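You operate a simulated robot arm through the tools that you are given. There is no shell and no other tool. Be economical: measure what you need, move in short steps, check, and stop when the job is done.

You are at the controls of a simulated robot arm. One attempt, no reset.

TASK
Read vial Y5 and sort it: PASS to the low green tray, REDO to the low red tray.
Fine: zero on the blank in the well first and put it in the low grey rack; reader off after; other vials stay.

The check looks at the end state, three seconds after you hand in, the way a careful person would. Anything else that was tipped, shoved, dropped, spilled or broken makes it a failure.

THE ROBOT
A 7-joint arm with a two-finger parallel gripper, fixed in place. Base frame: the origin is at the foot of the arm, x ahead of it, y to its left, z up; the work surface is at about z = 4. Units: mm, degrees, N and s.
With the tool pointing down near the work surface it reaches from about 220 to 580 mm from the base axis. Its first joint turns from -66.0 to 66.0 degrees. Payload 2.5 kg.
Tool frame: the origin (TCP) lies between the finger pads and is the grasp point; the fingertips stand 23 mm ahead of it; z points along the fingers, y is the line along which they close. Largest opening 94 mm; finger width 38, thickness 10; the body of the gripper, 54 by 96 mm, starts 39 mm behind the TCP.
Orientation is that of the tool frame in the base frame, as a unit quaternion [x, y, z, w]. With the fingers straight down and closing along the base's y, the tool's x points along the base's -x, its y along +y and its z along -z.

THE INTERFACE
- The arm moves only by the tool apply_moves. Its arguments are lists of equal length, an entry for each row: "angular": the turn, a rotation vector about the tool's x, y, z in degrees, a list of three; "translation": the shift along the tool's x, y, z in mm, a list of three; "fingers": the opening, from 0 (shut) to 1 (fully open). In form: {"angular": [[ax, ay, az], ...], "translation": [[x, y, z], ...], "fingers": [fingers, ...]}. A call has 1 to 12 rows; each row is the pose to reach, as a shift and turn from the pose commanded when the call began, along the tool's axes at that moment. A row lasts 0.2 s, in which the tool goes at most 50 mm and 8.6 degrees; a call with a longer step from one row to the next is refused whole, and so is a gripper value outside its range. A pose out of reach is approached as far as the arm can. The call stops where the force on the tool passes 40 N (or 10 N more than at its start, if that is more) or the arm is blocked; 0.2 s more then pass. The fingers move at their own pace (about 108 mm/s each) and stop on an object; they squeeze with about 28 N. The grip force told is the motor's: it shows also when the fingers shut on nothing. Time passes only in rows, and 0.2 s behind the last, so rows that repeat a pose let the fingers close. It gives the time, the measured TCP pose, the force on the tool (base axes), the opening and the grip force at its end, in the units of the frame above (readings bear some noise).
- Cameras (640 x 400 px; columns grow to the right, rows downward): "scene" is fixed at [121, -404.8, 553.4]; the picture's right is [0.84, -0.54, 0.00], its down [-0.28, -0.43, -0.86] and it looks along [0.47, 0.72, -0.51] (base axes); focal length 294 px, centre (320, 200). "wrist" rides on the gripper at [-39, 0, -44] in the tool frame; the picture's right is [0.00, -1.00, 0.00], its down [0.97, 0.00, -0.24] and it looks along [0.24, 0.00, 0.97] (tool axes); focal length 218 px, centre (320, 200).
- get_image(camera): a new picture of that camera. The clock stands still meanwhile.
- probe_pixels(camera, pixels): for up to 12 pixels [column, row] of the newest picture of that camera ("zoom" is the newest enlarged one), the place [x, y, z] in the base frame of the surface seen there, good to about 2 mm. The clock stands still meanwhile.
- inspect(camera, box): a new picture of the part [left, top, right, bottom] of that camera's present view, enlarged. The clock stands still meanwhile.
- sign_off(): hands the job in; it is judged then, once.

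Work in short steps. Measure before you move; look again where a grasp or a placing could have gone wrong, and mend it. You have 80 turns and 54 pictures in all, those below and enlarged ones among them. Open the gripper and draw the arm clear of the work before you hand the job in, unless the task says otherwise; then end with one line.

The tools are called after "Request:" as name(argument=value, ...) on one line, values as JSON. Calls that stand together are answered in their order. apply_moves: Moves the arm, as the interface text tells. Its arguments: {"type":"object","properties":{"angular":{"type":"array"},"translation":{"type":"array"},"fingers":{"type":"array"}},"required":["angular","translation","fingers"]} The other tools are called the same way: get_image (camera) takes a picture; probe_pixels (camera, pixels) gives the place of the surface under pixels of a picture; inspect (camera, box) takes an enlarged picture of a part of a camera's view; sign_off () hands the job in.

At the start:

```text
time: 0.0
position: [381.1, 60.9, 424.4]
tcp_rot: [0.0, 1.0, 0.0, -0.001]
contact_force: [-0.9, -0.7, 1.2]
gripper_width: 94.1
grasp_force: 0.1
```

scene: 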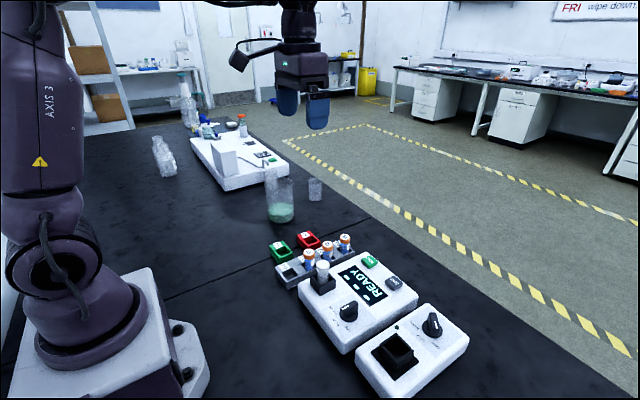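
wrist: 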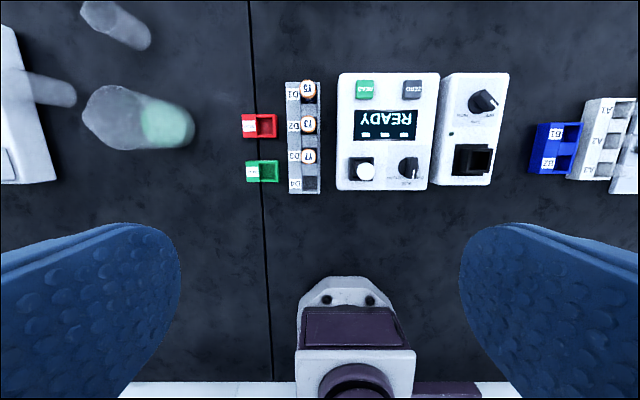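

The scene shows a reader at about (365,290) with a blank in its well and a rack with three vials at (310,260). I enlarge both views to read the labels.

Request:
inspect(camera="scene", box=[255, 220, 475, 395])

Request:
inspect(camera="wrist", box=[230, 60, 450, 200])

Request:
inspect(camera="wrist", box=[430, 60, 640, 200])

```text
2.29 times, centred on (365, 308) of scene
```

zoom: 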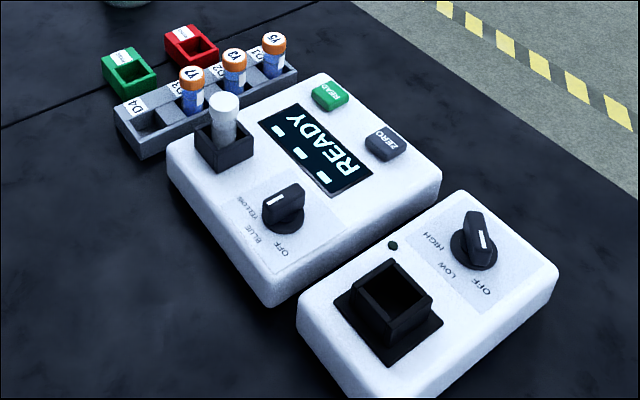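

```text
2.86 times, centred on (340, 130) of wrist
```

zoom: 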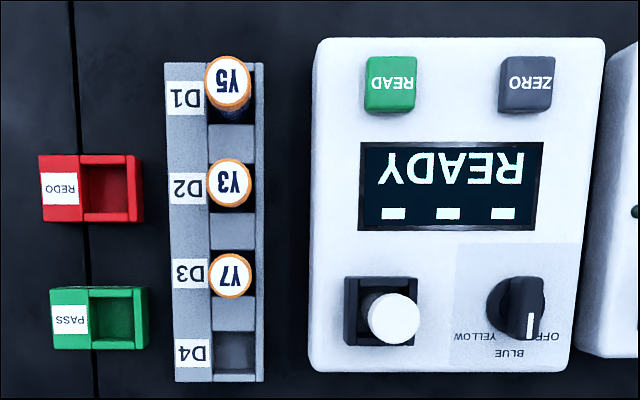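

```text
2.86 times, centred on (535, 130) of wrist
```

zoom: 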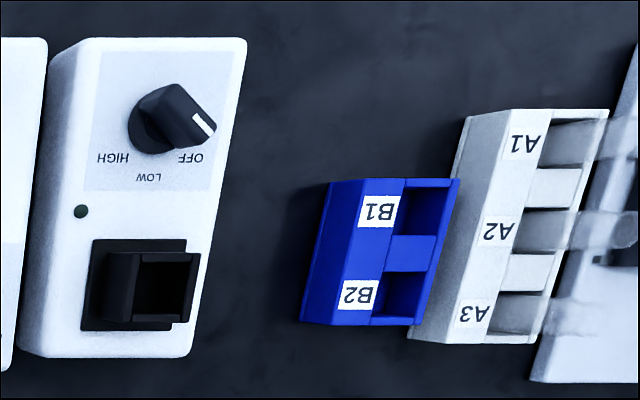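

Y5 is in D1, D4 is free, and the blank is in the reader's well. I probe the key points.

Request:
probe_pixels(camera="wrist", pixels=[[308, 89], [365, 171], [308, 125], [308, 156], [312, 184], [267, 171], [266, 126], [408, 167], [364, 90], [412, 90], [386, 147], [300, 150]])

Request:
inspect(camera="scene", box=[325, 280, 385, 330])

```text
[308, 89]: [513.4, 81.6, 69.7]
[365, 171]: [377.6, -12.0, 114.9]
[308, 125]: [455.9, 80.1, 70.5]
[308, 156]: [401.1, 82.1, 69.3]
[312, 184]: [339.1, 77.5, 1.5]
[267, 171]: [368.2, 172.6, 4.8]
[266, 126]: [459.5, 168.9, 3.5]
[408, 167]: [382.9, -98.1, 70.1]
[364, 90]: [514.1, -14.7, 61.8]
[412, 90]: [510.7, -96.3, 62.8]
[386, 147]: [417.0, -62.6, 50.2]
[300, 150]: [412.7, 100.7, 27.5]
```

```text
8.00 times, centred on (355, 305) of scene
```

zoom: 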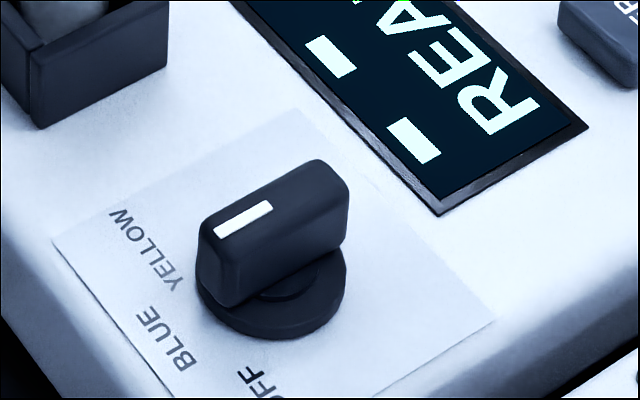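

The knob's mark seems to point between BLUE and YELLOW from this angle, so I need a view from above. I lower the wrist camera over the reader.

Request:
apply_moves(angular=[[0, 0, 0], [0, 0, 0], [0, 0, 0], [0, 0, 0], [0, 0, 0], [0, 0, 0]], translation=[[-12, -16, 35], [-24, -32, 70], [-36, -48, 105], [-48, -65, 140], [-59, -81, 174], [-59, -81, 174]], fingers=[1, 1, 1, 1, 1, 1])

Request:
get_image(camera="wrist")

Request:
inspect(camera="scene", box=[270, 225, 370, 295])

```text
time: 1.4
position: [441.0, -19.5, 251.0]
tcp_rot: [0.0, 1.0, 0.0, -0.001]
contact_force: [0.2, 0.3, 0.7]
gripper_width: 93.9
grasp_force: 0.1
```

```text
47 pictures are left
```

wrist: 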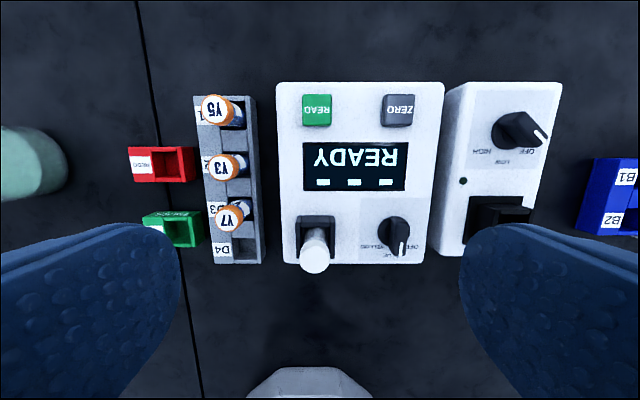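

```text
5.71 times, centred on (320, 260) of scene
```

zoom: 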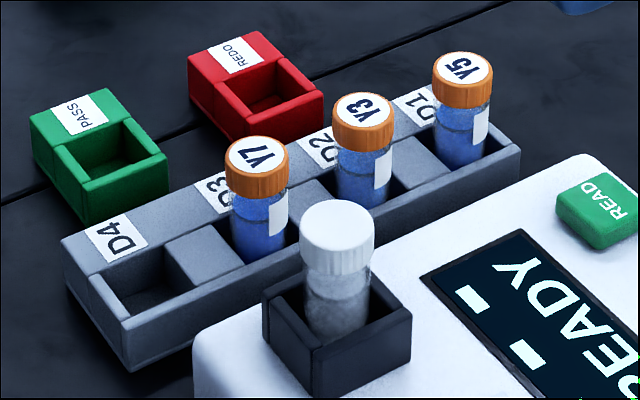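

The vials carry white side labels. I enlarge the knob and the vial labels in the wrist view.

Request:
inspect(camera="wrist", box=[350, 200, 430, 265])

Request:
inspect(camera="wrist", box=[190, 85, 270, 135])

Request:
inspect(camera="scene", box=[332, 226, 362, 256])

Request:
probe_pixels(camera="wrist", pixels=[[217, 109], [222, 168], [229, 216], [314, 260], [302, 218], [333, 218], [392, 225], [402, 244], [316, 98], [398, 98], [245, 248], [183, 231]])

```text
6.15 times, centred on (390, 232) of wrist
```

zoom: 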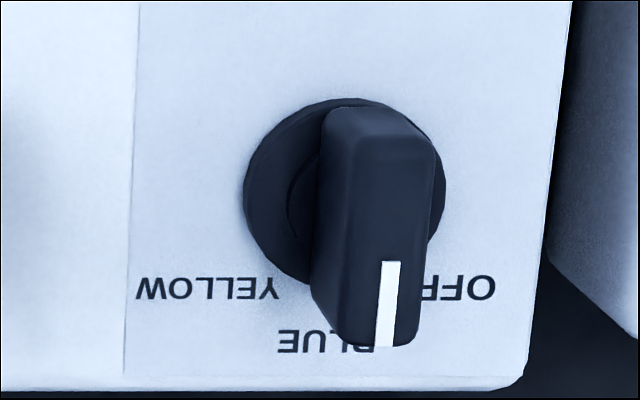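

```text
8.00 times, centred on (230, 110) of wrist
```

zoom: 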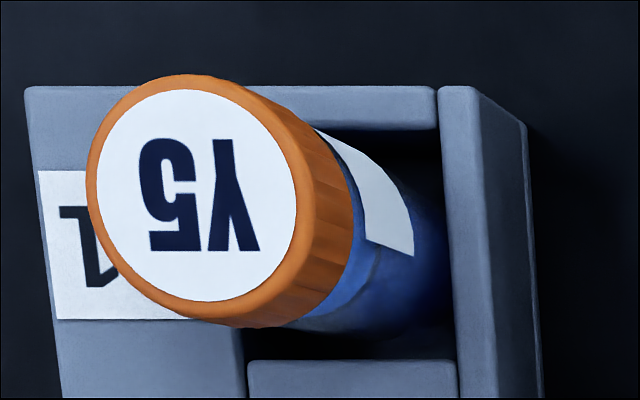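

```text
13.33 times, centred on (347, 241) of scene
```

zoom: 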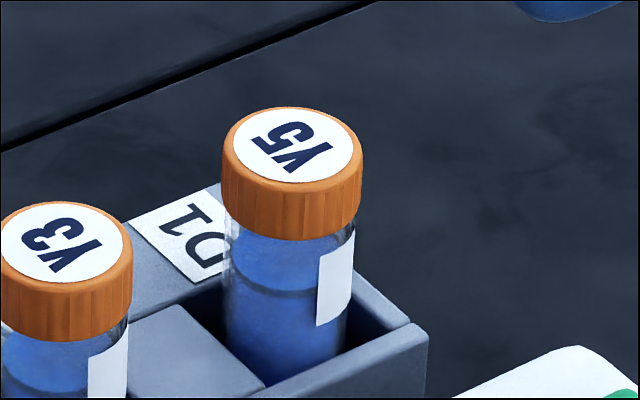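

```text
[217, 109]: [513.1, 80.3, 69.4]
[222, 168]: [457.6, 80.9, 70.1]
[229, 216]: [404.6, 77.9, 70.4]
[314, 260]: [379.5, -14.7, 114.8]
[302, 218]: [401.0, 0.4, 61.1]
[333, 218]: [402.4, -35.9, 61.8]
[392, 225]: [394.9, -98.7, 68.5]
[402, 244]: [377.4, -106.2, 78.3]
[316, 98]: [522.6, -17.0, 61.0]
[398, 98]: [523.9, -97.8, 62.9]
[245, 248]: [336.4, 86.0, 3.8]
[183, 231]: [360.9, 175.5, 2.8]
```

The mark points at BLUE, which matches the blue solutions, and the reader shows READY. I shut the fingers and go above the ZERO button at about (513,-97,62).

Request:
apply_moves(angular=[[0, 0, 0], [0, 0, 0], [0, 0, 0], [0, 0, 0], [0, 0, 0], [0, 0, 0]], translation=[[-20, -20, 30], [-40, -40, 60], [-58, -60, 90], [-72, -77.5, 121], [-72, -77.5, 151], [-72, -77.5, 151]], fingers=[0, 0, 0, 0, 0, 0])

Request:
inspect(camera="scene", box=[300, 210, 460, 330])

```text
time: 2.8
position: [511.5, -97.7, 97.4]
tcp_rot: [0.0, 1.0, 0.0, 0.0]
contact_force: [-0.2, -0.5, -0.3]
gripper_width: 0.0
grasp_force: 28.1
```

```text
3.33 times, centred on (380, 270) of scene
```

zoom: 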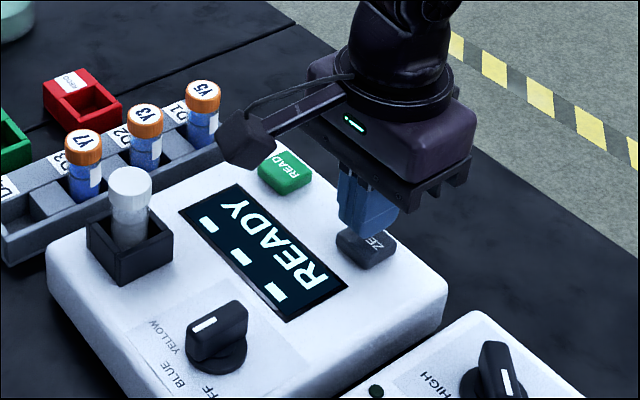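

A block on an arm hangs off the gripper's left side at zoom (248,140). I probe how low it is before pressing.

Request:
probe_pixels(camera="zoom", pixels=[[225, 155], [250, 168], [270, 145], [245, 120], [330, 85], [362, 238], [345, 225], [360, 255], [130, 178]])

```text
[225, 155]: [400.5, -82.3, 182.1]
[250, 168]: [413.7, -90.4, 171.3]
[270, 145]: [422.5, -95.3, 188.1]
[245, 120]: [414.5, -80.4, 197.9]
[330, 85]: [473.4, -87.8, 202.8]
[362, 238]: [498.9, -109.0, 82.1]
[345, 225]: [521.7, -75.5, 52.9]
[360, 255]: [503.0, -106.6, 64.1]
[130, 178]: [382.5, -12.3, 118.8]
```

The block's lowest point is about 72 mm above the TCP, so it clears everything here. I press ZERO in small steps and lift off.

Request:
apply_moves(angular=[[0, 0, 0], [0, 0, 0], [0, 0, 0], [0, 0, 0], [0, 0, 0], [0, 0, 0], [0, 0, 0]], translation=[[0, 0, 6], [0, 0, 10], [0, 0, 12], [0, 0, 13.5], [0, 0, 15], [0, 0, 16], [0, 0, 16]], fingers=[0, 0, 0, 0, 0, 0, 0])

Request:
inspect(camera="scene", box=[300, 210, 460, 330])

```text
time: 4.4
position: [513.2, -97.2, 82.0]
tcp_rot: [0.0, 1.0, 0.0, -0.001]
contact_force: [0.9, -0.8, 0.9]
gripper_width: 0.0
grasp_force: 28.3
```

```text
3.33 times, centred on (380, 270) of scene
```

zoom: 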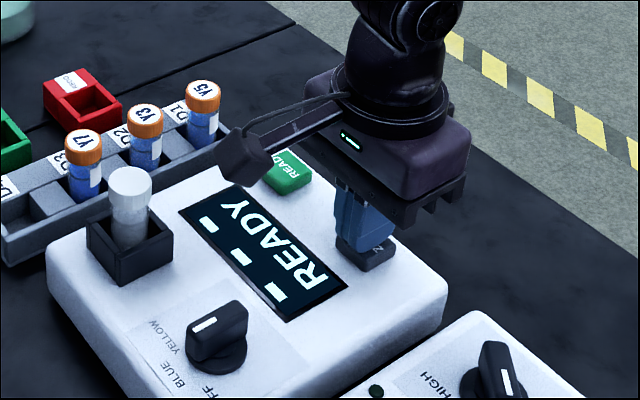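

No force is felt yet at z 82 and the display still says READY. I press on in 1 mm steps.

Request:
apply_moves(angular=[[0, 0, 0], [0, 0, 0], [0, 0, 0], [0, 0, 0], [0, 0, 0]], translation=[[0, 0, 1], [0, 0, 2], [0, 0, 3], [0, 0, 4], [0, 0, 4]], fingers=[0, 0, 0, 0, 0])

Request:
inspect(camera="scene", box=[300, 210, 460, 330])

```text
time: 5.6
position: [512.4, -98.8, 79.9]
tcp_rot: [0.0, 1.0, 0.0, -0.001]
contact_force: [-2.6, 1.9, 7.8]
gripper_width: 0.0
grasp_force: 28.6
```

```text
3.33 times, centred on (380, 270) of scene
```

zoom: 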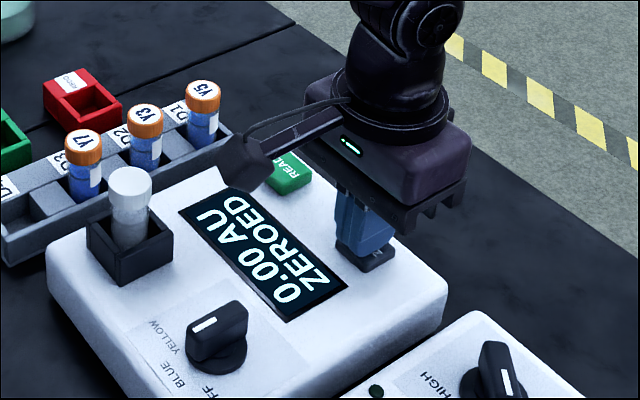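

The display now shows 0.00 AU ZEROED with the knob on BLUE. Before moving the blank I want to read Y5's side label, in case it names the mode, so I rise and turn the wrist camera 45° to look at its (+x,-y) side.

Request:
apply_moves(angular=[[0, 0, 0], [0, 0, 0], [0, 0, 7.5], [0, 0, 15], [0, 0, 22.5], [0, 0, 30], [0, 0, 37.5], [0, 0, 45], [0, 0, 45]], translation=[[0, 0, -20], [0, 0, -50], [-10, 30, -50], [-20, 60, -50], [-30, 90, -50], [-40, 115, -50], [-45, 137, -45], [-45, 137, -30], [-45, 137, -30]], fingers=[0, 0, 1, 1, 1, 1, 1, 1, 1])

Request:
get_image(camera="wrist")

```text
time: 7.6
position: [558.0, 40.8, 111.1]
tcp_rot: [0.384, 0.923, 0.0, 0.0]
contact_force: [0.4, 0.5, -0.1]
gripper_width: 94.0
grasp_force: 0.0
```

```text
39 pictures are left
```

wrist: 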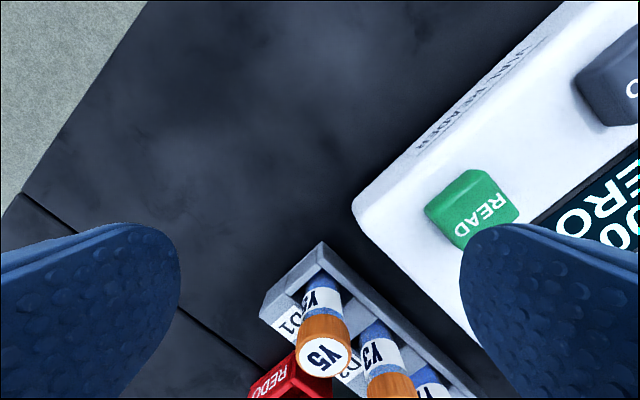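

The side label just reads Y5, but there is printed text on the reader's far side at (480,90). I enlarge it.

Request:
inspect(camera="wrist", box=[400, 30, 560, 160])

Request:
inspect(camera="wrist", box=[260, 260, 400, 390])

```text
3.08 times, centred on (480, 95) of wrist
```

zoom: 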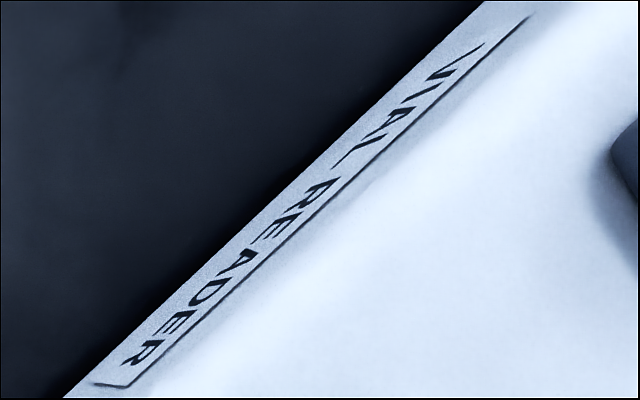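

```text
3.08 times, centred on (330, 325) of wrist
```

zoom: 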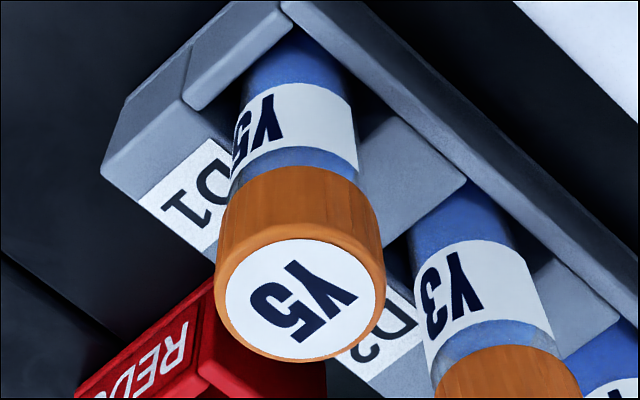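

That is only "VIAL READER", so BLUE stands. Next I go above the blank at about (380,-13,115) with the wrist turned back.

Request:
apply_moves(angular=[[0, 0, 0], [0, 0, 0], [0, 0, -7.5], [0, 0, -15], [0, 0, -22.5], [0, 0, -30], [0, 0, -37.5], [0, 0, -45], [0, 0, -45]], translation=[[0, 0, -45], [0, 0, -89], [14.5, -27.4, -89], [29, -54.8, -89], [43.5, -82.2, -89], [58, -109.6, -89], [72.7, -137, -89], [87.3, -164.4, -89], [87.3, -164.4, -89]], fingers=[1, 1, 0.64, 0.64, 0.64, 0.64, 0.64, 0.64, 0.64])

Request:
get_image(camera="wrist")

```text
time: 9.6
position: [380.5, -15.8, 197.7]
tcp_rot: [0.0, 1.0, 0.0, 0.0]
contact_force: [-0.9, -0.6, 0.3]
gripper_width: 60.4
grasp_force: 0.2
```

```text
36 pictures are left
```

wrist: 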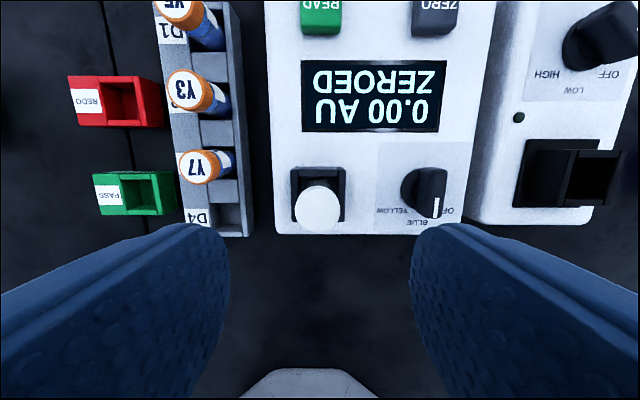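

The cap is centred near (319,208). I probe its edges for the exact centre.

Request:
probe_pixels(camera="wrist", pixels=[[319, 208], [297, 208], [341, 208], [319, 188], [319, 228], [319, 177], [243, 215], [205, 168]])

```text
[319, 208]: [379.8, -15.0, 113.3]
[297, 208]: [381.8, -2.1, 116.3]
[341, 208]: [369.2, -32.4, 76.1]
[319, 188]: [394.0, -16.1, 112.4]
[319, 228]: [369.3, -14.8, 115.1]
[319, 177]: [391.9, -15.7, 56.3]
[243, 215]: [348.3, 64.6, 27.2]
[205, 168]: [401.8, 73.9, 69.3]
```

The blank's centre is about (381,-15), right under the TCP. I descend 95 mm and close on the cap.

Request:
apply_moves(angular=[[0, 0, 0], [0, 0, 0], [0, 0, 0], [0, 0, 0], [0, 0, 0], [0, 0, 0], [0, 0, 0], [0, 0, 0]], translation=[[-0.5, 0, 35], [-0.5, 0, 65], [-0.5, 0, 85], [-0.5, 0, 95], [-0.5, 0, 95], [-0.5, 0, 95], [-0.5, 0, 95], [-0.5, 0, 95]], fingers=[0.64, 0.64, 0.64, 0.64, 0.64, 0, 0, 0])

Request:
inspect(camera="scene", box=[260, 200, 440, 330])

```text
time: 11.4
position: [381.7, -15.6, 103.3]
tcp_rot: [0.0, 1.0, 0.0, 0.0]
contact_force: [-0.1, -0.3, 0.3]
gripper_width: 26.0
grasp_force: 28.1
```

```text
3.08 times, centred on (350, 265) of scene
```

zoom: 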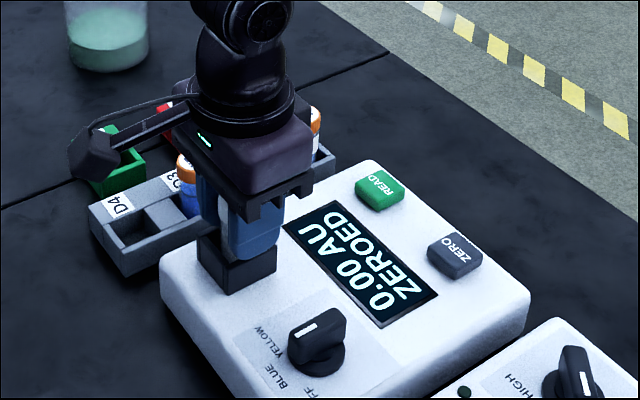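

The cap is held at 26 mm width. I lift 60 mm, move over D4 at about (347.5,81) and look.

Request:
apply_moves(angular=[[0, 0, 0], [0, 0, 0], [0, 0, 0], [0, 0, 0], [0, 0, 0], [0, 0, 0], [0, 0, 0]], translation=[[0, 0, -15], [0, 0, -40], [0, 0, -60], [11, 32, -60], [22, 64, -60], [34, 96, -60], [34, 96, -60]], fingers=[0, 0, 0, 0, 0, 0, 0])

Request:
get_image(camera="wrist")

Request:
inspect(camera="scene", box=[220, 180, 380, 310])

```text
time: 13.0
position: [345.3, 81.7, 163.0]
tcp_rot: [0.001, 1.0, 0.0, 0.0]
contact_force: [0.1, -0.3, 0.6]
gripper_width: 25.9
grasp_force: 27.9
```

```text
34 pictures are left
```

wrist: 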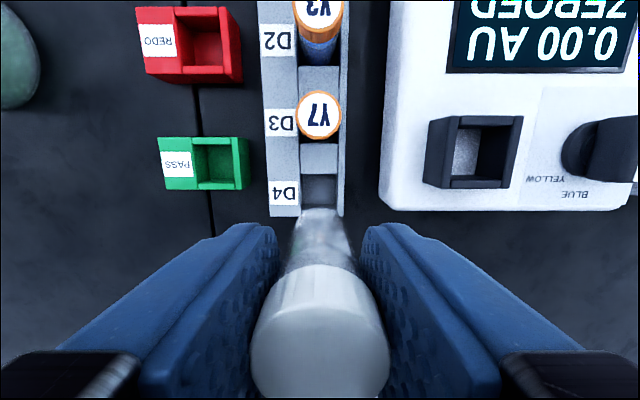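

```text
3.08 times, centred on (300, 245) of scene
```

zoom: 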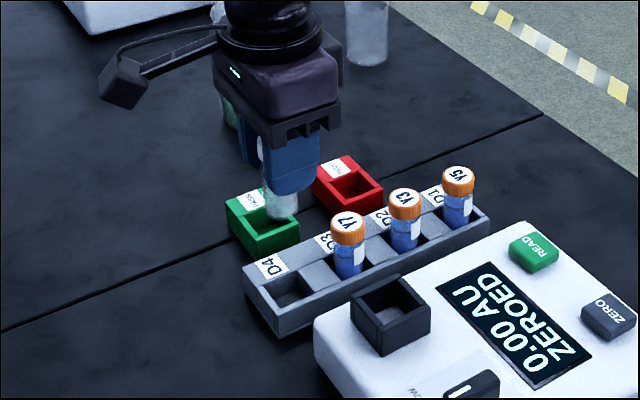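

D4's opening is centred near column 319, right under the vial, at about (347,82). I lower it most of the way.

Request:
apply_moves(angular=[[0, 0, 0], [0, 0, 0], [0, 0, 0], [0, 0, 0], [0, 0, 0], [0, 0, 0], [0, 0, 0], [0, 0, 0]], translation=[[0, 1, 35], [0, 1, 65], [0, 1, 78], [0, 1, 90], [0, 1, 98], [0, 1, 101], [0, 1, 103], [0, 1, 103]], fingers=[0, 0, 0, 0, 0, 0, 0, 0])

Request:
inspect(camera="scene", box=[240, 210, 360, 310])

```text
time: 14.8
position: [345.1, 81.5, 61.1]
tcp_rot: [0.0, 1.0, -0.001, 0.0]
contact_force: [0.1, -0.2, -0.4]
gripper_width: 26.0
grasp_force: 28.2
```

```text
4.00 times, centred on (300, 260) of scene
```

zoom: 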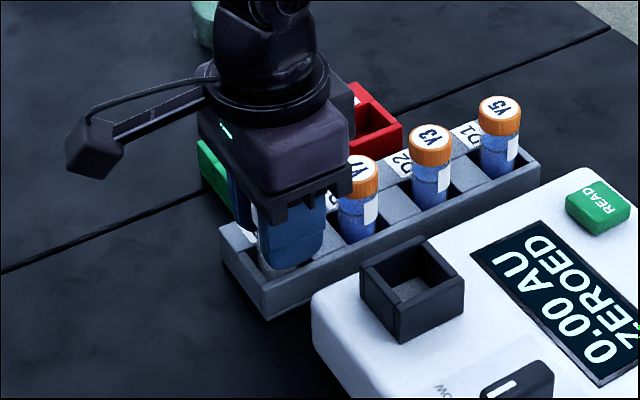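

It is in the slot with no contact force yet. I lower in 1 mm steps until the floor is felt.

Request:
apply_moves(angular=[[0, 0, 0], [0, 0, 0], [0, 0, 0], [0, 0, 0]], translation=[[0, 0, 1], [0, 0, 2], [0, 0, 3], [0, 0, 3]], fingers=[0, 0, 0, 0])

```text
time: 15.8
position: [346.5, 81.5, 57.5]
tcp_rot: [0.0, 1.0, 0.0, 0.0]
contact_force: [-2.5, -0.8, 6.6]
gripper_width: 25.7
grasp_force: 27.6
```

The floor is felt (6.6 N). I release with a partial opening, rise, and move back toward Y5.

Request:
apply_moves(angular=[[0, 0, 0], [0, 0, 0], [0, 0, 0], [0, 0, 0], [0, 0, 0], [0, 0, 0], [0, 0, 0]], translation=[[0, 0, 0], [0, 0, 0], [0, 0, 0], [0, 0, -20], [0, 0, -60], [0, 0, -100], [0, 0, -100]], fingers=[0.45, 0.6, 0.6, 0.6, 0.6, 0.6, 0.6])

Request:
inspect(camera="scene", box=[240, 210, 400, 310])

```text
time: 17.4
position: [345.7, 80.6, 156.9]
tcp_rot: [0.0, 1.0, 0.0, -0.002]
contact_force: [0.5, -0.3, 0.1]
gripper_width: 56.4
grasp_force: 0.1
```

```text
4.00 times, centred on (320, 260) of scene
```

zoom: 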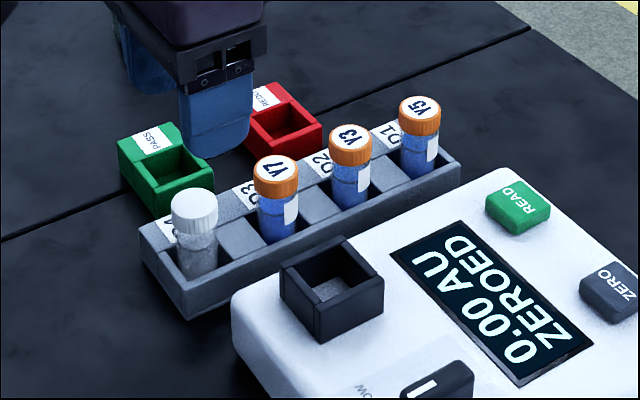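

The blank stands in D4. I now move above Y5 and check its cap centre.

Request:
apply_moves(angular=[[0, 0, 0], [0, 0, 0], [0, 0, 0], [0, 0, 0], [0, 0, 0], [0, 0, 0]], translation=[[-35, 0, 0], [-75, 0, 0], [-115, 0, 0], [-150, 0, 0], [-167, 0, 0], [-167, 0, 0]], fingers=[0.6, 0.6, 0.6, 0.6, 0.6, 0.6])

Request:
get_image(camera="wrist")

```text
time: 18.8
position: [514.0, 82.6, 156.2]
tcp_rot: [0.0, 1.0, -0.001, 0.0]
contact_force: [-0.8, -0.1, 0.2]
gripper_width: 56.5
grasp_force: 0.1
```

```text
30 pictures are left
```

wrist: 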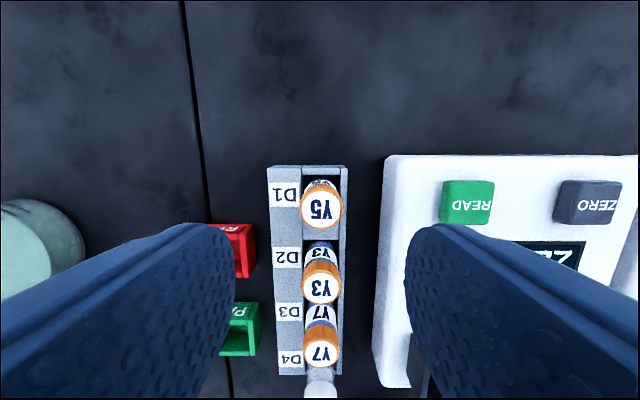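

Y5's cap is centred at (320,210), directly below the TCP. I descend to z 58 and close.

Request:
apply_moves(angular=[[0, 0, 0], [0, 0, 0], [0, 0, 0], [0, 0, 0], [0, 0, 0], [0, 0, 0], [0, 0, 0], [0, 0, 0]], translation=[[0, 0, 35], [0, 0, 65], [0, 0, 85], [0, 0, 98], [0, 0, 98], [0, 0, 98], [0, 0, 98], [0, 0, 98]], fingers=[0.6, 0.6, 0.6, 0.6, 0.6, 0, 0, 0])

```text
time: 20.6
position: [512.3, 82.9, 60.7]
tcp_rot: [0.0, 1.0, 0.0, 0.0]
contact_force: [-0.5, -1.0, 0.0]
gripper_width: 26.0
grasp_force: 27.9
```

Y5 is held. I lift 103 mm and move over the well, using the exact commanded offset (-133,-97) back to the blank's place.

Request:
apply_moves(angular=[[0, 0, 0], [0, 0, 0], [0, 0, 0], [0, 0, 0], [0, 0, 0], [0, 0, 0], [0, 0, 0], [0, 0, 0], [0, 0, 0]], translation=[[0, 0, -15], [0, 0, -50], [0, 0, -85], [0, 0, -103], [33, -24, -103], [66, -48, -103], [100, -73, -103], [133, -97, -103], [133, -97, -103]], fingers=[0, 0, 0, 0, 0, 0, 0, 0, 0])

Request:
get_image(camera="wrist")

Request:
inspect(camera="scene", box=[240, 190, 400, 310])

```text
time: 22.6
position: [378.0, -14.9, 163.4]
tcp_rot: [0.0, 1.0, 0.001, 0.0]
contact_force: [0.4, -0.2, 0.6]
gripper_width: 26.5
grasp_force: 28.1
```

```text
29 pictures are left
```

wrist: 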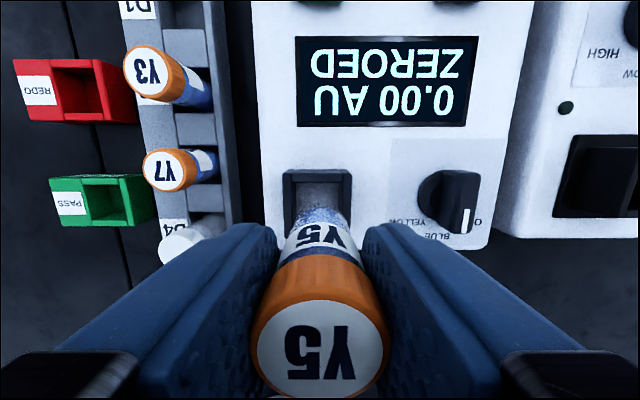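

```text
3.33 times, centred on (320, 250) of scene
```

zoom: 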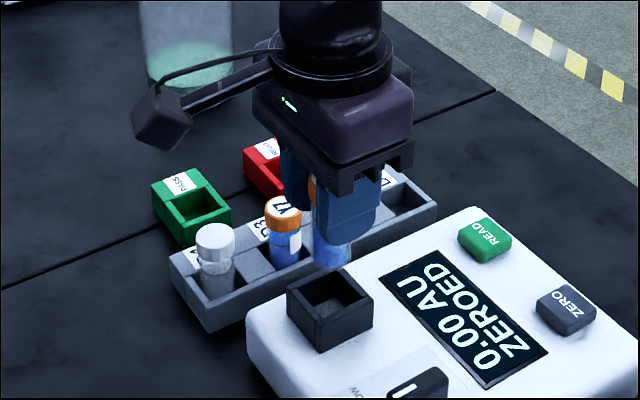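

Y5 is above the well and aligned with it (opening at columns 291-346). I lower 55 mm, then step in until contact.

Request:
apply_moves(angular=[[0, 0, 0], [0, 0, 0], [0, 0, 0], [0, 0, 0], [0, 0, 0], [0, 0, 0], [0, 0, 0], [0, 0, 0]], translation=[[0, 0, 25], [0, 0, 40], [0, 0, 48], [0, 0, 53], [0, 0, 55], [0, 0, 56], [0, 0, 57], [0, 0, 57]], fingers=[0, 0, 0, 0, 0, 0, 0, 0])

Request:
inspect(camera="scene", box=[260, 220, 420, 330])

```text
time: 24.4
position: [380.6, -15.0, 106.0]
tcp_rot: [0.001, 1.0, 0.0, 0.0]
contact_force: [-0.6, 0.3, -0.3]
gripper_width: 26.2
grasp_force: 27.7
```

```text
3.64 times, centred on (340, 275) of scene
```

zoom: 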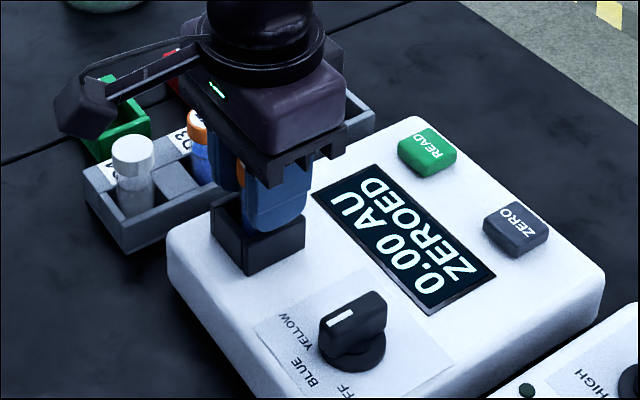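

No contact force yet at z 106. I go 1 mm at a time further.

Request:
apply_moves(angular=[[0, 0, 0], [0, 0, 0], [0, 0, 0], [0, 0, 0]], translation=[[0, 0, 0.7], [0, 0, 1.4], [0, 0, 2], [0, 0, 2]], fingers=[0, 0, 0, 0])

```text
time: 25.4
position: [380.8, -15.3, 105.2]
tcp_rot: [0.001, 1.0, 0.0, 0.001]
contact_force: [-3.5, -0.8, 15.2]
gripper_width: 26.2
grasp_force: 27.9
```

Y5 is seated (15 N). I release, rise clear of the cap, and move over READ at about (513,-15) with the fingers shut.

Request:
apply_moves(angular=[[0, 0, 0], [0, 0, 0], [0, 0, 0], [0, 0, 0], [0, 0, 0], [0, 0, 0], [0, 0, 0], [0, 0, 0], [0, 0, 0], [0, 0, 0]], translation=[[0, 0, -0.5], [0, 0, -1], [0, 0, -1], [0, 0, -30], [0, 0, -65], [-40, 0, -65], [-80, 0, -65], [-115, 0, -65], [-132, 0, -65], [-132, 0, -65]], fingers=[0.45, 0.6, 0.6, 0.6, 0.6, 0.6, 0, 0, 0, 0])

Request:
inspect(camera="scene", box=[280, 200, 460, 330])

```text
time: 27.6
position: [513.0, -14.3, 169.0]
tcp_rot: [0.0, 1.0, 0.0, 0.0]
contact_force: [0.6, 0.2, 0.4]
gripper_width: 0.0
grasp_force: 28.2
```

```text
3.08 times, centred on (370, 265) of scene
```

zoom: 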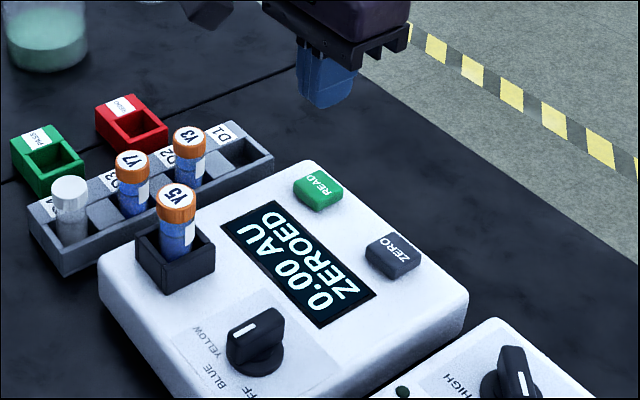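

Y5 sits upright in the well. I press READ down to about z 80, where ZERO answered.

Request:
apply_moves(angular=[[0, 0, 0], [0, 0, 0], [0, 0, 0], [0, 0, 0], [0, 0, 0], [0, 0, 0], [0, 0, 0], [0, 0, 0], [0, 0, 0]], translation=[[0, 0, 35], [0, 0, 65], [0, 0, 80], [0, 0, 84], [0, 0, 86], [0, 0, 87], [0, 0, 88], [0, 0, 89], [0, 0, 89]], fingers=[0, 0, 0, 0, 0, 0, 0, 0, 0])

Request:
inspect(camera="scene", box=[280, 200, 460, 330])

```text
time: 29.6
position: [513.7, -16.0, 80.5]
tcp_rot: [0.001, 1.0, 0.001, 0.001]
contact_force: [3.2, -0.5, 4.6]
gripper_width: 0.0
grasp_force: 27.7
```

```text
3.08 times, centred on (370, 265) of scene
```

zoom: 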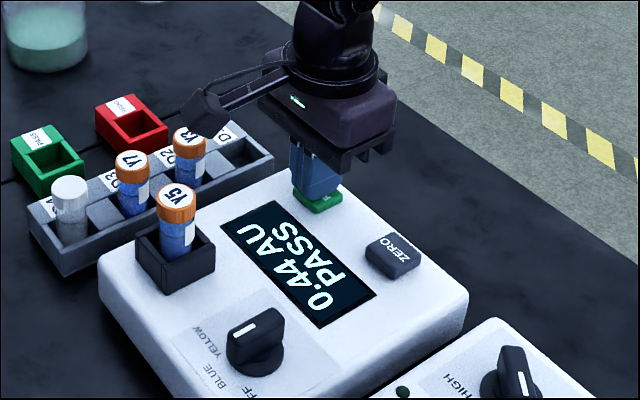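

The display reads 0.44 AU PASS, so Y5 goes to green. I rise, return over the well, and grip Y5 at the released height.

Request:
apply_moves(angular=[[0, 0, 0], [0, 0, 0], [0, 0, 0], [0, 0, 0], [0, 0, 0], [0, 0, 0], [0, 0, 0], [0, 0, 0]], translation=[[0, 0, -20], [0, 0, -60], [0, 0, -90], [35, 0, -90], [70, 0, -90], [105, 0, -90], [132, 0, -90], [132, 0, -90]], fingers=[0, 0, 0.6, 0.6, 0.6, 0.6, 0.6, 0.6])

Request:
get_image(camera="wrist")

```text
time: 31.4
position: [378.1, -14.7, 169.3]
tcp_rot: [-0.001, 1.0, 0.0, 0.0]
contact_force: [-0.2, 0.1, 0.4]
gripper_width: 56.6
grasp_force: 0.0
```

```text
24 pictures are left
```

wrist: 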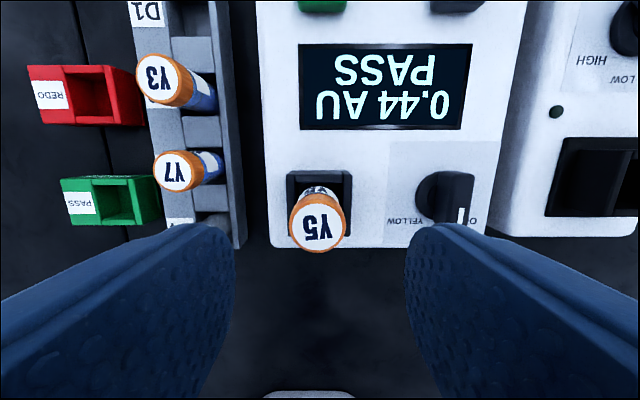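

Y5's cap is at (317,220) under the TCP and the PASS tray at (115,202). I probe the tray rim and knob while this picture is fresh.

Request:
probe_pixels(camera="wrist", pixels=[[65, 182], [70, 222], [96, 182], [150, 180], [100, 221], [158, 220], [115, 205], [429, 195], [461, 214], [80, 202]])

Request:
inspect(camera="wrist", box=[50, 165, 170, 235])

Request:
apply_moves(angular=[[0, 0, 0], [0, 0, 0], [0, 0, 0], [0, 0, 0], [0, 0, 0], [0, 0, 0], [0, 0, 0], [0, 0, 0], [0, 0, 0], [0, 0, 0]], translation=[[0, 0, 30], [0, 0, 55], [0, 0, 64], [0, 0, 64], [0, 0, 64], [0, 0, 64], [0, 0, 64], [0, 0, 50], [0, 0, 15], [0, 0, 4]], fingers=[0.6, 0.6, 0.6, 0.6, 0, 0, 0, 0, 0, 0])

```text
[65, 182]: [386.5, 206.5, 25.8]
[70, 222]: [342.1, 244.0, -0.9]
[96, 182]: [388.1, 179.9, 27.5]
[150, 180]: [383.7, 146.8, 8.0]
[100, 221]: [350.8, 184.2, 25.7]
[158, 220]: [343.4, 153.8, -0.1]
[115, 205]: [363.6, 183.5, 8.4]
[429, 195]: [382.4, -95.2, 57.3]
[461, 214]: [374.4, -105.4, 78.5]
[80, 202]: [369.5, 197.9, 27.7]
```

```text
5.33 times, centred on (110, 200) of wrist
```

zoom: 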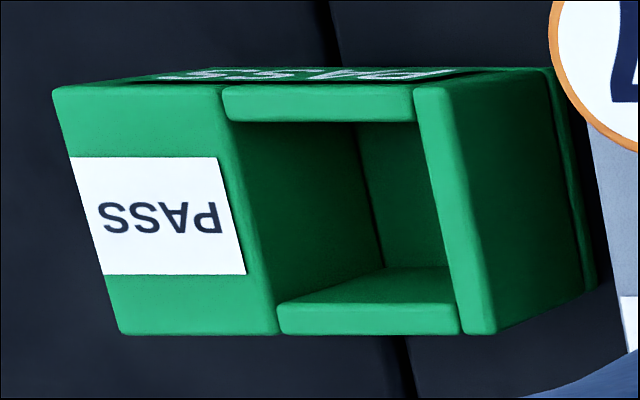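

```text
time: 33.6
position: [380.2, -15.2, 166.1]
tcp_rot: [0.0, 1.0, 0.0, 0.0]
contact_force: [0.1, -0.8, -0.3]
gripper_width: 26.0
grasp_force: 28.5
```

Y5 is held and lifted; the PASS tray's opening works out to be centred at about (370,168), roughly 31 mm square. I move over it and look.

Request:
apply_moves(angular=[[0, 0, 0], [0, 0, 0], [0, 0, 0], [0, 0, 0], [0, 0, 0], [0, 0, 0]], translation=[[2, 40, 0], [4, 80, 0], [6, 120, 0], [9, 160, 0], [11, 183, 0], [11, 183, 0]], fingers=[0, 0, 0, 0, 0, 0])

Request:
get_image(camera="wrist")

```text
time: 35.0
position: [369.6, 167.0, 166.5]
tcp_rot: [0.0, 1.0, -0.001, 0.001]
contact_force: [-0.2, -0.3, 0.2]
gripper_width: 26.2
grasp_force: 28.2
```

```text
22 pictures are left
```

wrist: 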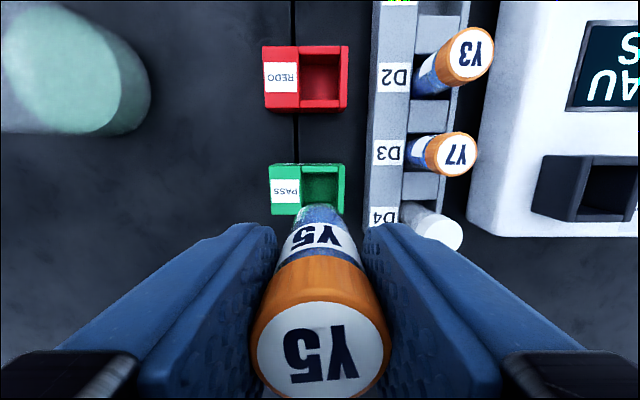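

The opening (columns 301-337, outer rows 164-215) is within 1 mm or so of the TCP. I nudge +1 mm in x and lower.

Request:
apply_moves(angular=[[0, 0, 0], [0, 0, 0], [0, 0, 0], [0, 0, 0], [0, 0, 0], [0, 0, 0], [0, 0, 0], [0, 0, 0]], translation=[[-1, 0.5, 35], [-1, 0.5, 65], [-1, 0.5, 78], [-1, 0.5, 90], [-1, 0.5, 98], [-1, 0.5, 102], [-1, 0.5, 104], [-1, 0.5, 104]], fingers=[0, 0, 0, 0, 0, 0, 0, 0])

Request:
inspect(camera="scene", box=[220, 190, 360, 300])

```text
time: 36.8
position: [370.8, 167.7, 63.1]
tcp_rot: [0.0, 1.0, -0.001, 0.0]
contact_force: [0.3, 0.6, 0.0]
gripper_width: 26.2
grasp_force: 27.9
```

```text
3.64 times, centred on (290, 245) of scene
```

zoom: 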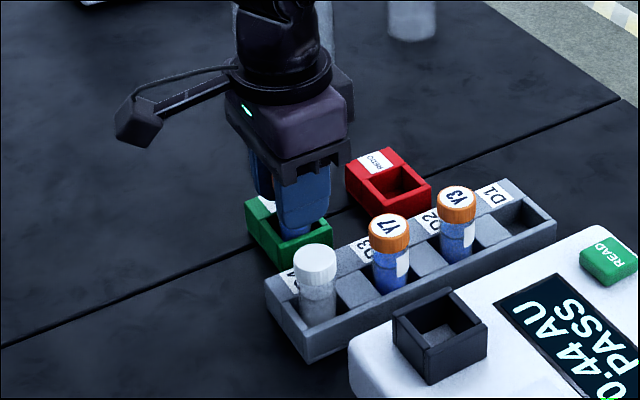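

The vial is inside the tray opening without contact. I go down in 1 mm steps to the floor.

Request:
apply_moves(angular=[[0, 0, 0], [0, 0, 0], [0, 0, 0], [0, 0, 0]], translation=[[0, 0, 1], [0, 0, 2], [0, 0, 3], [0, 0, 3]], fingers=[0, 0, 0, 0])

```text
time: 37.8
position: [370.4, 168.7, 58.4]
tcp_rot: [0.0, 1.0, -0.001, 0.0]
contact_force: [-3.4, 0.2, 8.1]
gripper_width: 26.2
grasp_force: 28.1
```

Floor felt (8 N). I release, rise, and then move over the knob.

Request:
apply_moves(angular=[[0, 0, 0], [0, 0, 0], [0, 0, 0], [0, 0, 0], [0, 0, 0], [0, 0, 0], [0, 0, 0]], translation=[[0, 0, 0], [0, 0, -0.5], [0, 0, -0.5], [0, 0, -20], [0, 0, -60], [0, 0, -105], [0, 0, -115]], fingers=[0.45, 0.6, 0.6, 0.6, 0.6, 0.6, 0.6])

Request:
apply_moves(angular=[[0, 0, 0], [0, 0, 0], [0, 0, 0], [0, 0, 0], [0, 0, 0], [0, 0, 0], [0, 0, 0], [0, 0, 0]], translation=[[-2, -40, 0], [-4, -80, 0], [-6, -120, 0], [-8, -160, 0], [-10, -200, 0], [-12, -240, 0], [-14, -266, 0], [-14, -266, 0]], fingers=[0.6, 0.6, 0.6, 0.6, 0.6, 0.6, 0.6, 0.6])

Request:
get_image(camera="wrist")

Request:
inspect(camera="scene", box=[220, 190, 420, 330])

```text
time: 39.4
position: [370.5, 167.1, 174.2]
tcp_rot: [0.0, 1.0, 0.0, 0.0]
contact_force: [-0.2, 0.0, -0.1]
gripper_width: 56.4
grasp_force: 0.0
```

```text
time: 41.2
position: [385.2, -97.5, 175.8]
tcp_rot: [0.0, 1.0, 0.001, 0.0]
contact_force: [-0.9, 0.0, -0.2]
gripper_width: 56.5
grasp_force: 0.0
```

```text
20 pictures are left
```

wrist: 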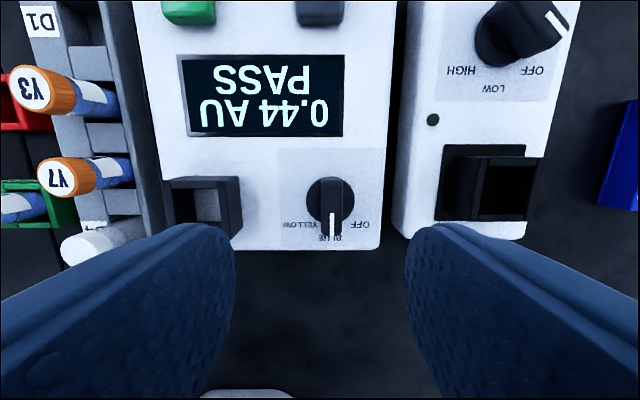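

```text
2.86 times, centred on (320, 260) of scene
```

zoom: 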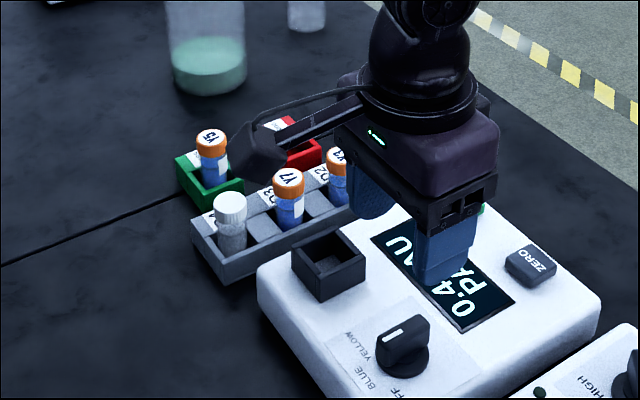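

Y5 stands upright in the green tray, and the mark points straight at BLUE with OFF about 50° away toward (-x,-y). I probe the knob to find its axis.

Request:
probe_pixels(camera="wrist", pixels=[[332, 222], [332, 205], [331, 190], [322, 212], [342, 212], [308, 198], [355, 198], [330, 178], [332, 236], [362, 224], [300, 224]])

Request:
inspect(camera="wrist", box=[275, 160, 385, 250])

```text
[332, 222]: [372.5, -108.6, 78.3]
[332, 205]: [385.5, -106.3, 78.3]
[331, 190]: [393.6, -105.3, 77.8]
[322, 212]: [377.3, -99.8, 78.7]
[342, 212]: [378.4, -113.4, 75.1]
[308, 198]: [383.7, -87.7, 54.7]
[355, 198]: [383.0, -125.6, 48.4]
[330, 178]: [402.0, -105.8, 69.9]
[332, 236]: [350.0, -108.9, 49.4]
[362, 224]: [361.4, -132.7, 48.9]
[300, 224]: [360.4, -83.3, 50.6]
```

```text
4.44 times, centred on (330, 205) of wrist
```

zoom: 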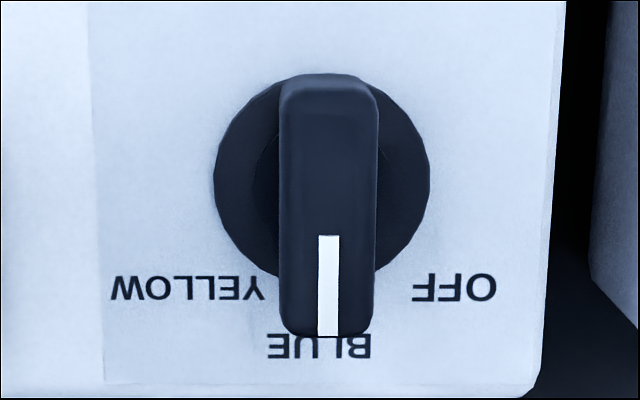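

The knob axis is at about (384,-106), bar top at z 78, disc at about z 55. I align, descend to z 84 and close on the bar.

Request:
apply_moves(angular=[[0, 0, 0], [0, 0, 0], [0, 0, 0], [0, 0, 0], [0, 0, 0], [0, 0, 0], [0, 0, 0], [0, 0, 0]], translation=[[1, -9, 10], [1, -9, 45], [1, -9, 75], [1, -9, 88], [1, -9, 91], [1, -9, 91], [1, -9, 91], [1, -9, 91]], fingers=[0.6, 0.6, 0.6, 0.6, 0.6, 0, 0, 0])

Request:
inspect(camera="scene", box=[290, 230, 430, 350])

```text
time: 43.0
position: [383.3, -105.9, 82.0]
tcp_rot: [0.0, 1.0, 0.0, 0.0]
contact_force: [1.7, 6.2, -2.2]
gripper_width: 14.9
grasp_force: 44.9
```

```text
3.33 times, centred on (360, 290) of scene
```

zoom: 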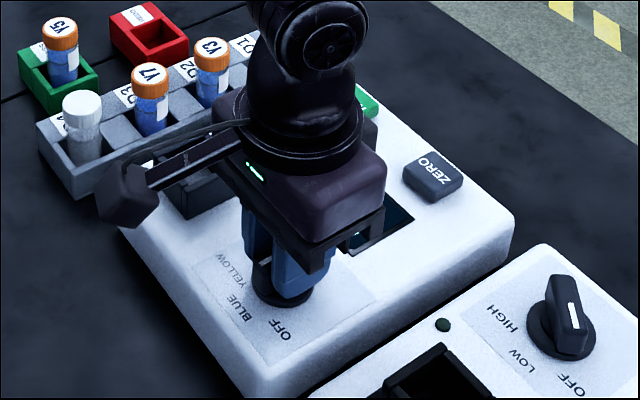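

The bar is held (14.9 mm). I turn it 48° toward OFF in 8° steps.

Request:
apply_moves(angular=[[0, 0, -8], [0, 0, -16], [0, 0, -24], [0, 0, -32], [0, 0, -40], [0, 0, -48], [0, 0, -48]], translation=[[0, 0, 0], [0, 0, 0], [0, 0, 0], [0, 0, 0], [0, 0, 0], [0, 0, 0], [0, 0, 0]], fingers=[0, 0, 0, 0, 0, 0, 0])

Request:
inspect(camera="scene", box=[290, 230, 430, 350])

```text
time: 44.6
position: [383.2, -103.9, 82.3]
tcp_rot: [-0.409, 0.912, 0.001, 0.001]
contact_force: [5.8, 22.4, -1.2]
gripper_width: 15.2
grasp_force: 45.1
```

```text
3.33 times, centred on (360, 290) of scene
```

zoom: 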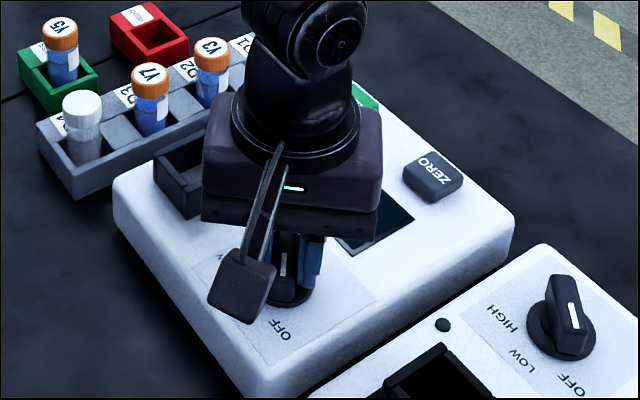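

The knob turned and the visible part of the display looks dark. I release, rise 90 mm and look.

Request:
apply_moves(angular=[[0, 0, 0], [0, 0, 0], [0, 0, 0], [0, 0, 0], [0, 0, 0], [0, 0, 0]], translation=[[0, 0, 0], [0, 0, 0], [0, 0, 0], [0, 0, -30], [0, 0, -70], [0, 0, -100]], fingers=[0.5, 0.5, 0.5, 0.5, 0.5, 0.5])

Request:
get_image(camera="wrist")

Request:
inspect(camera="scene", box=[290, 230, 430, 350])

```text
time: 46.0
position: [384.4, -104.1, 181.0]
tcp_rot: [-0.407, 0.914, 0.0, 0.0]
contact_force: [0.2, -0.6, 0.0]
gripper_width: 47.3
grasp_force: 0.0
```

```text
15 pictures are left
```

wrist: 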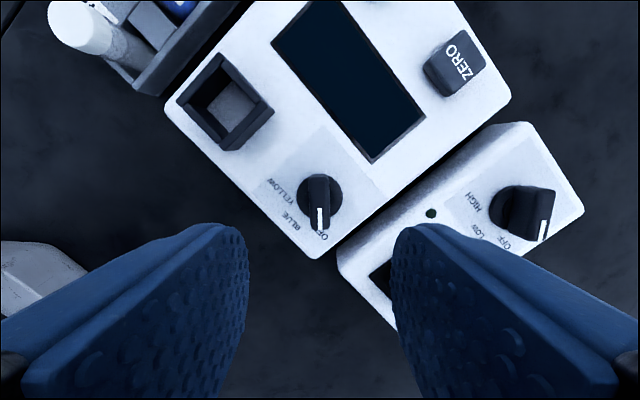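

```text
3.33 times, centred on (360, 290) of scene
```

zoom: 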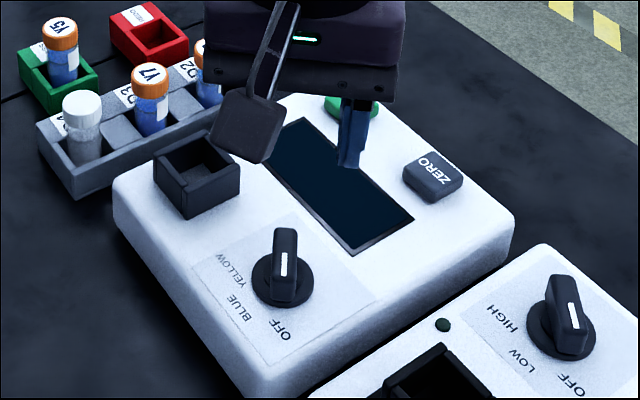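

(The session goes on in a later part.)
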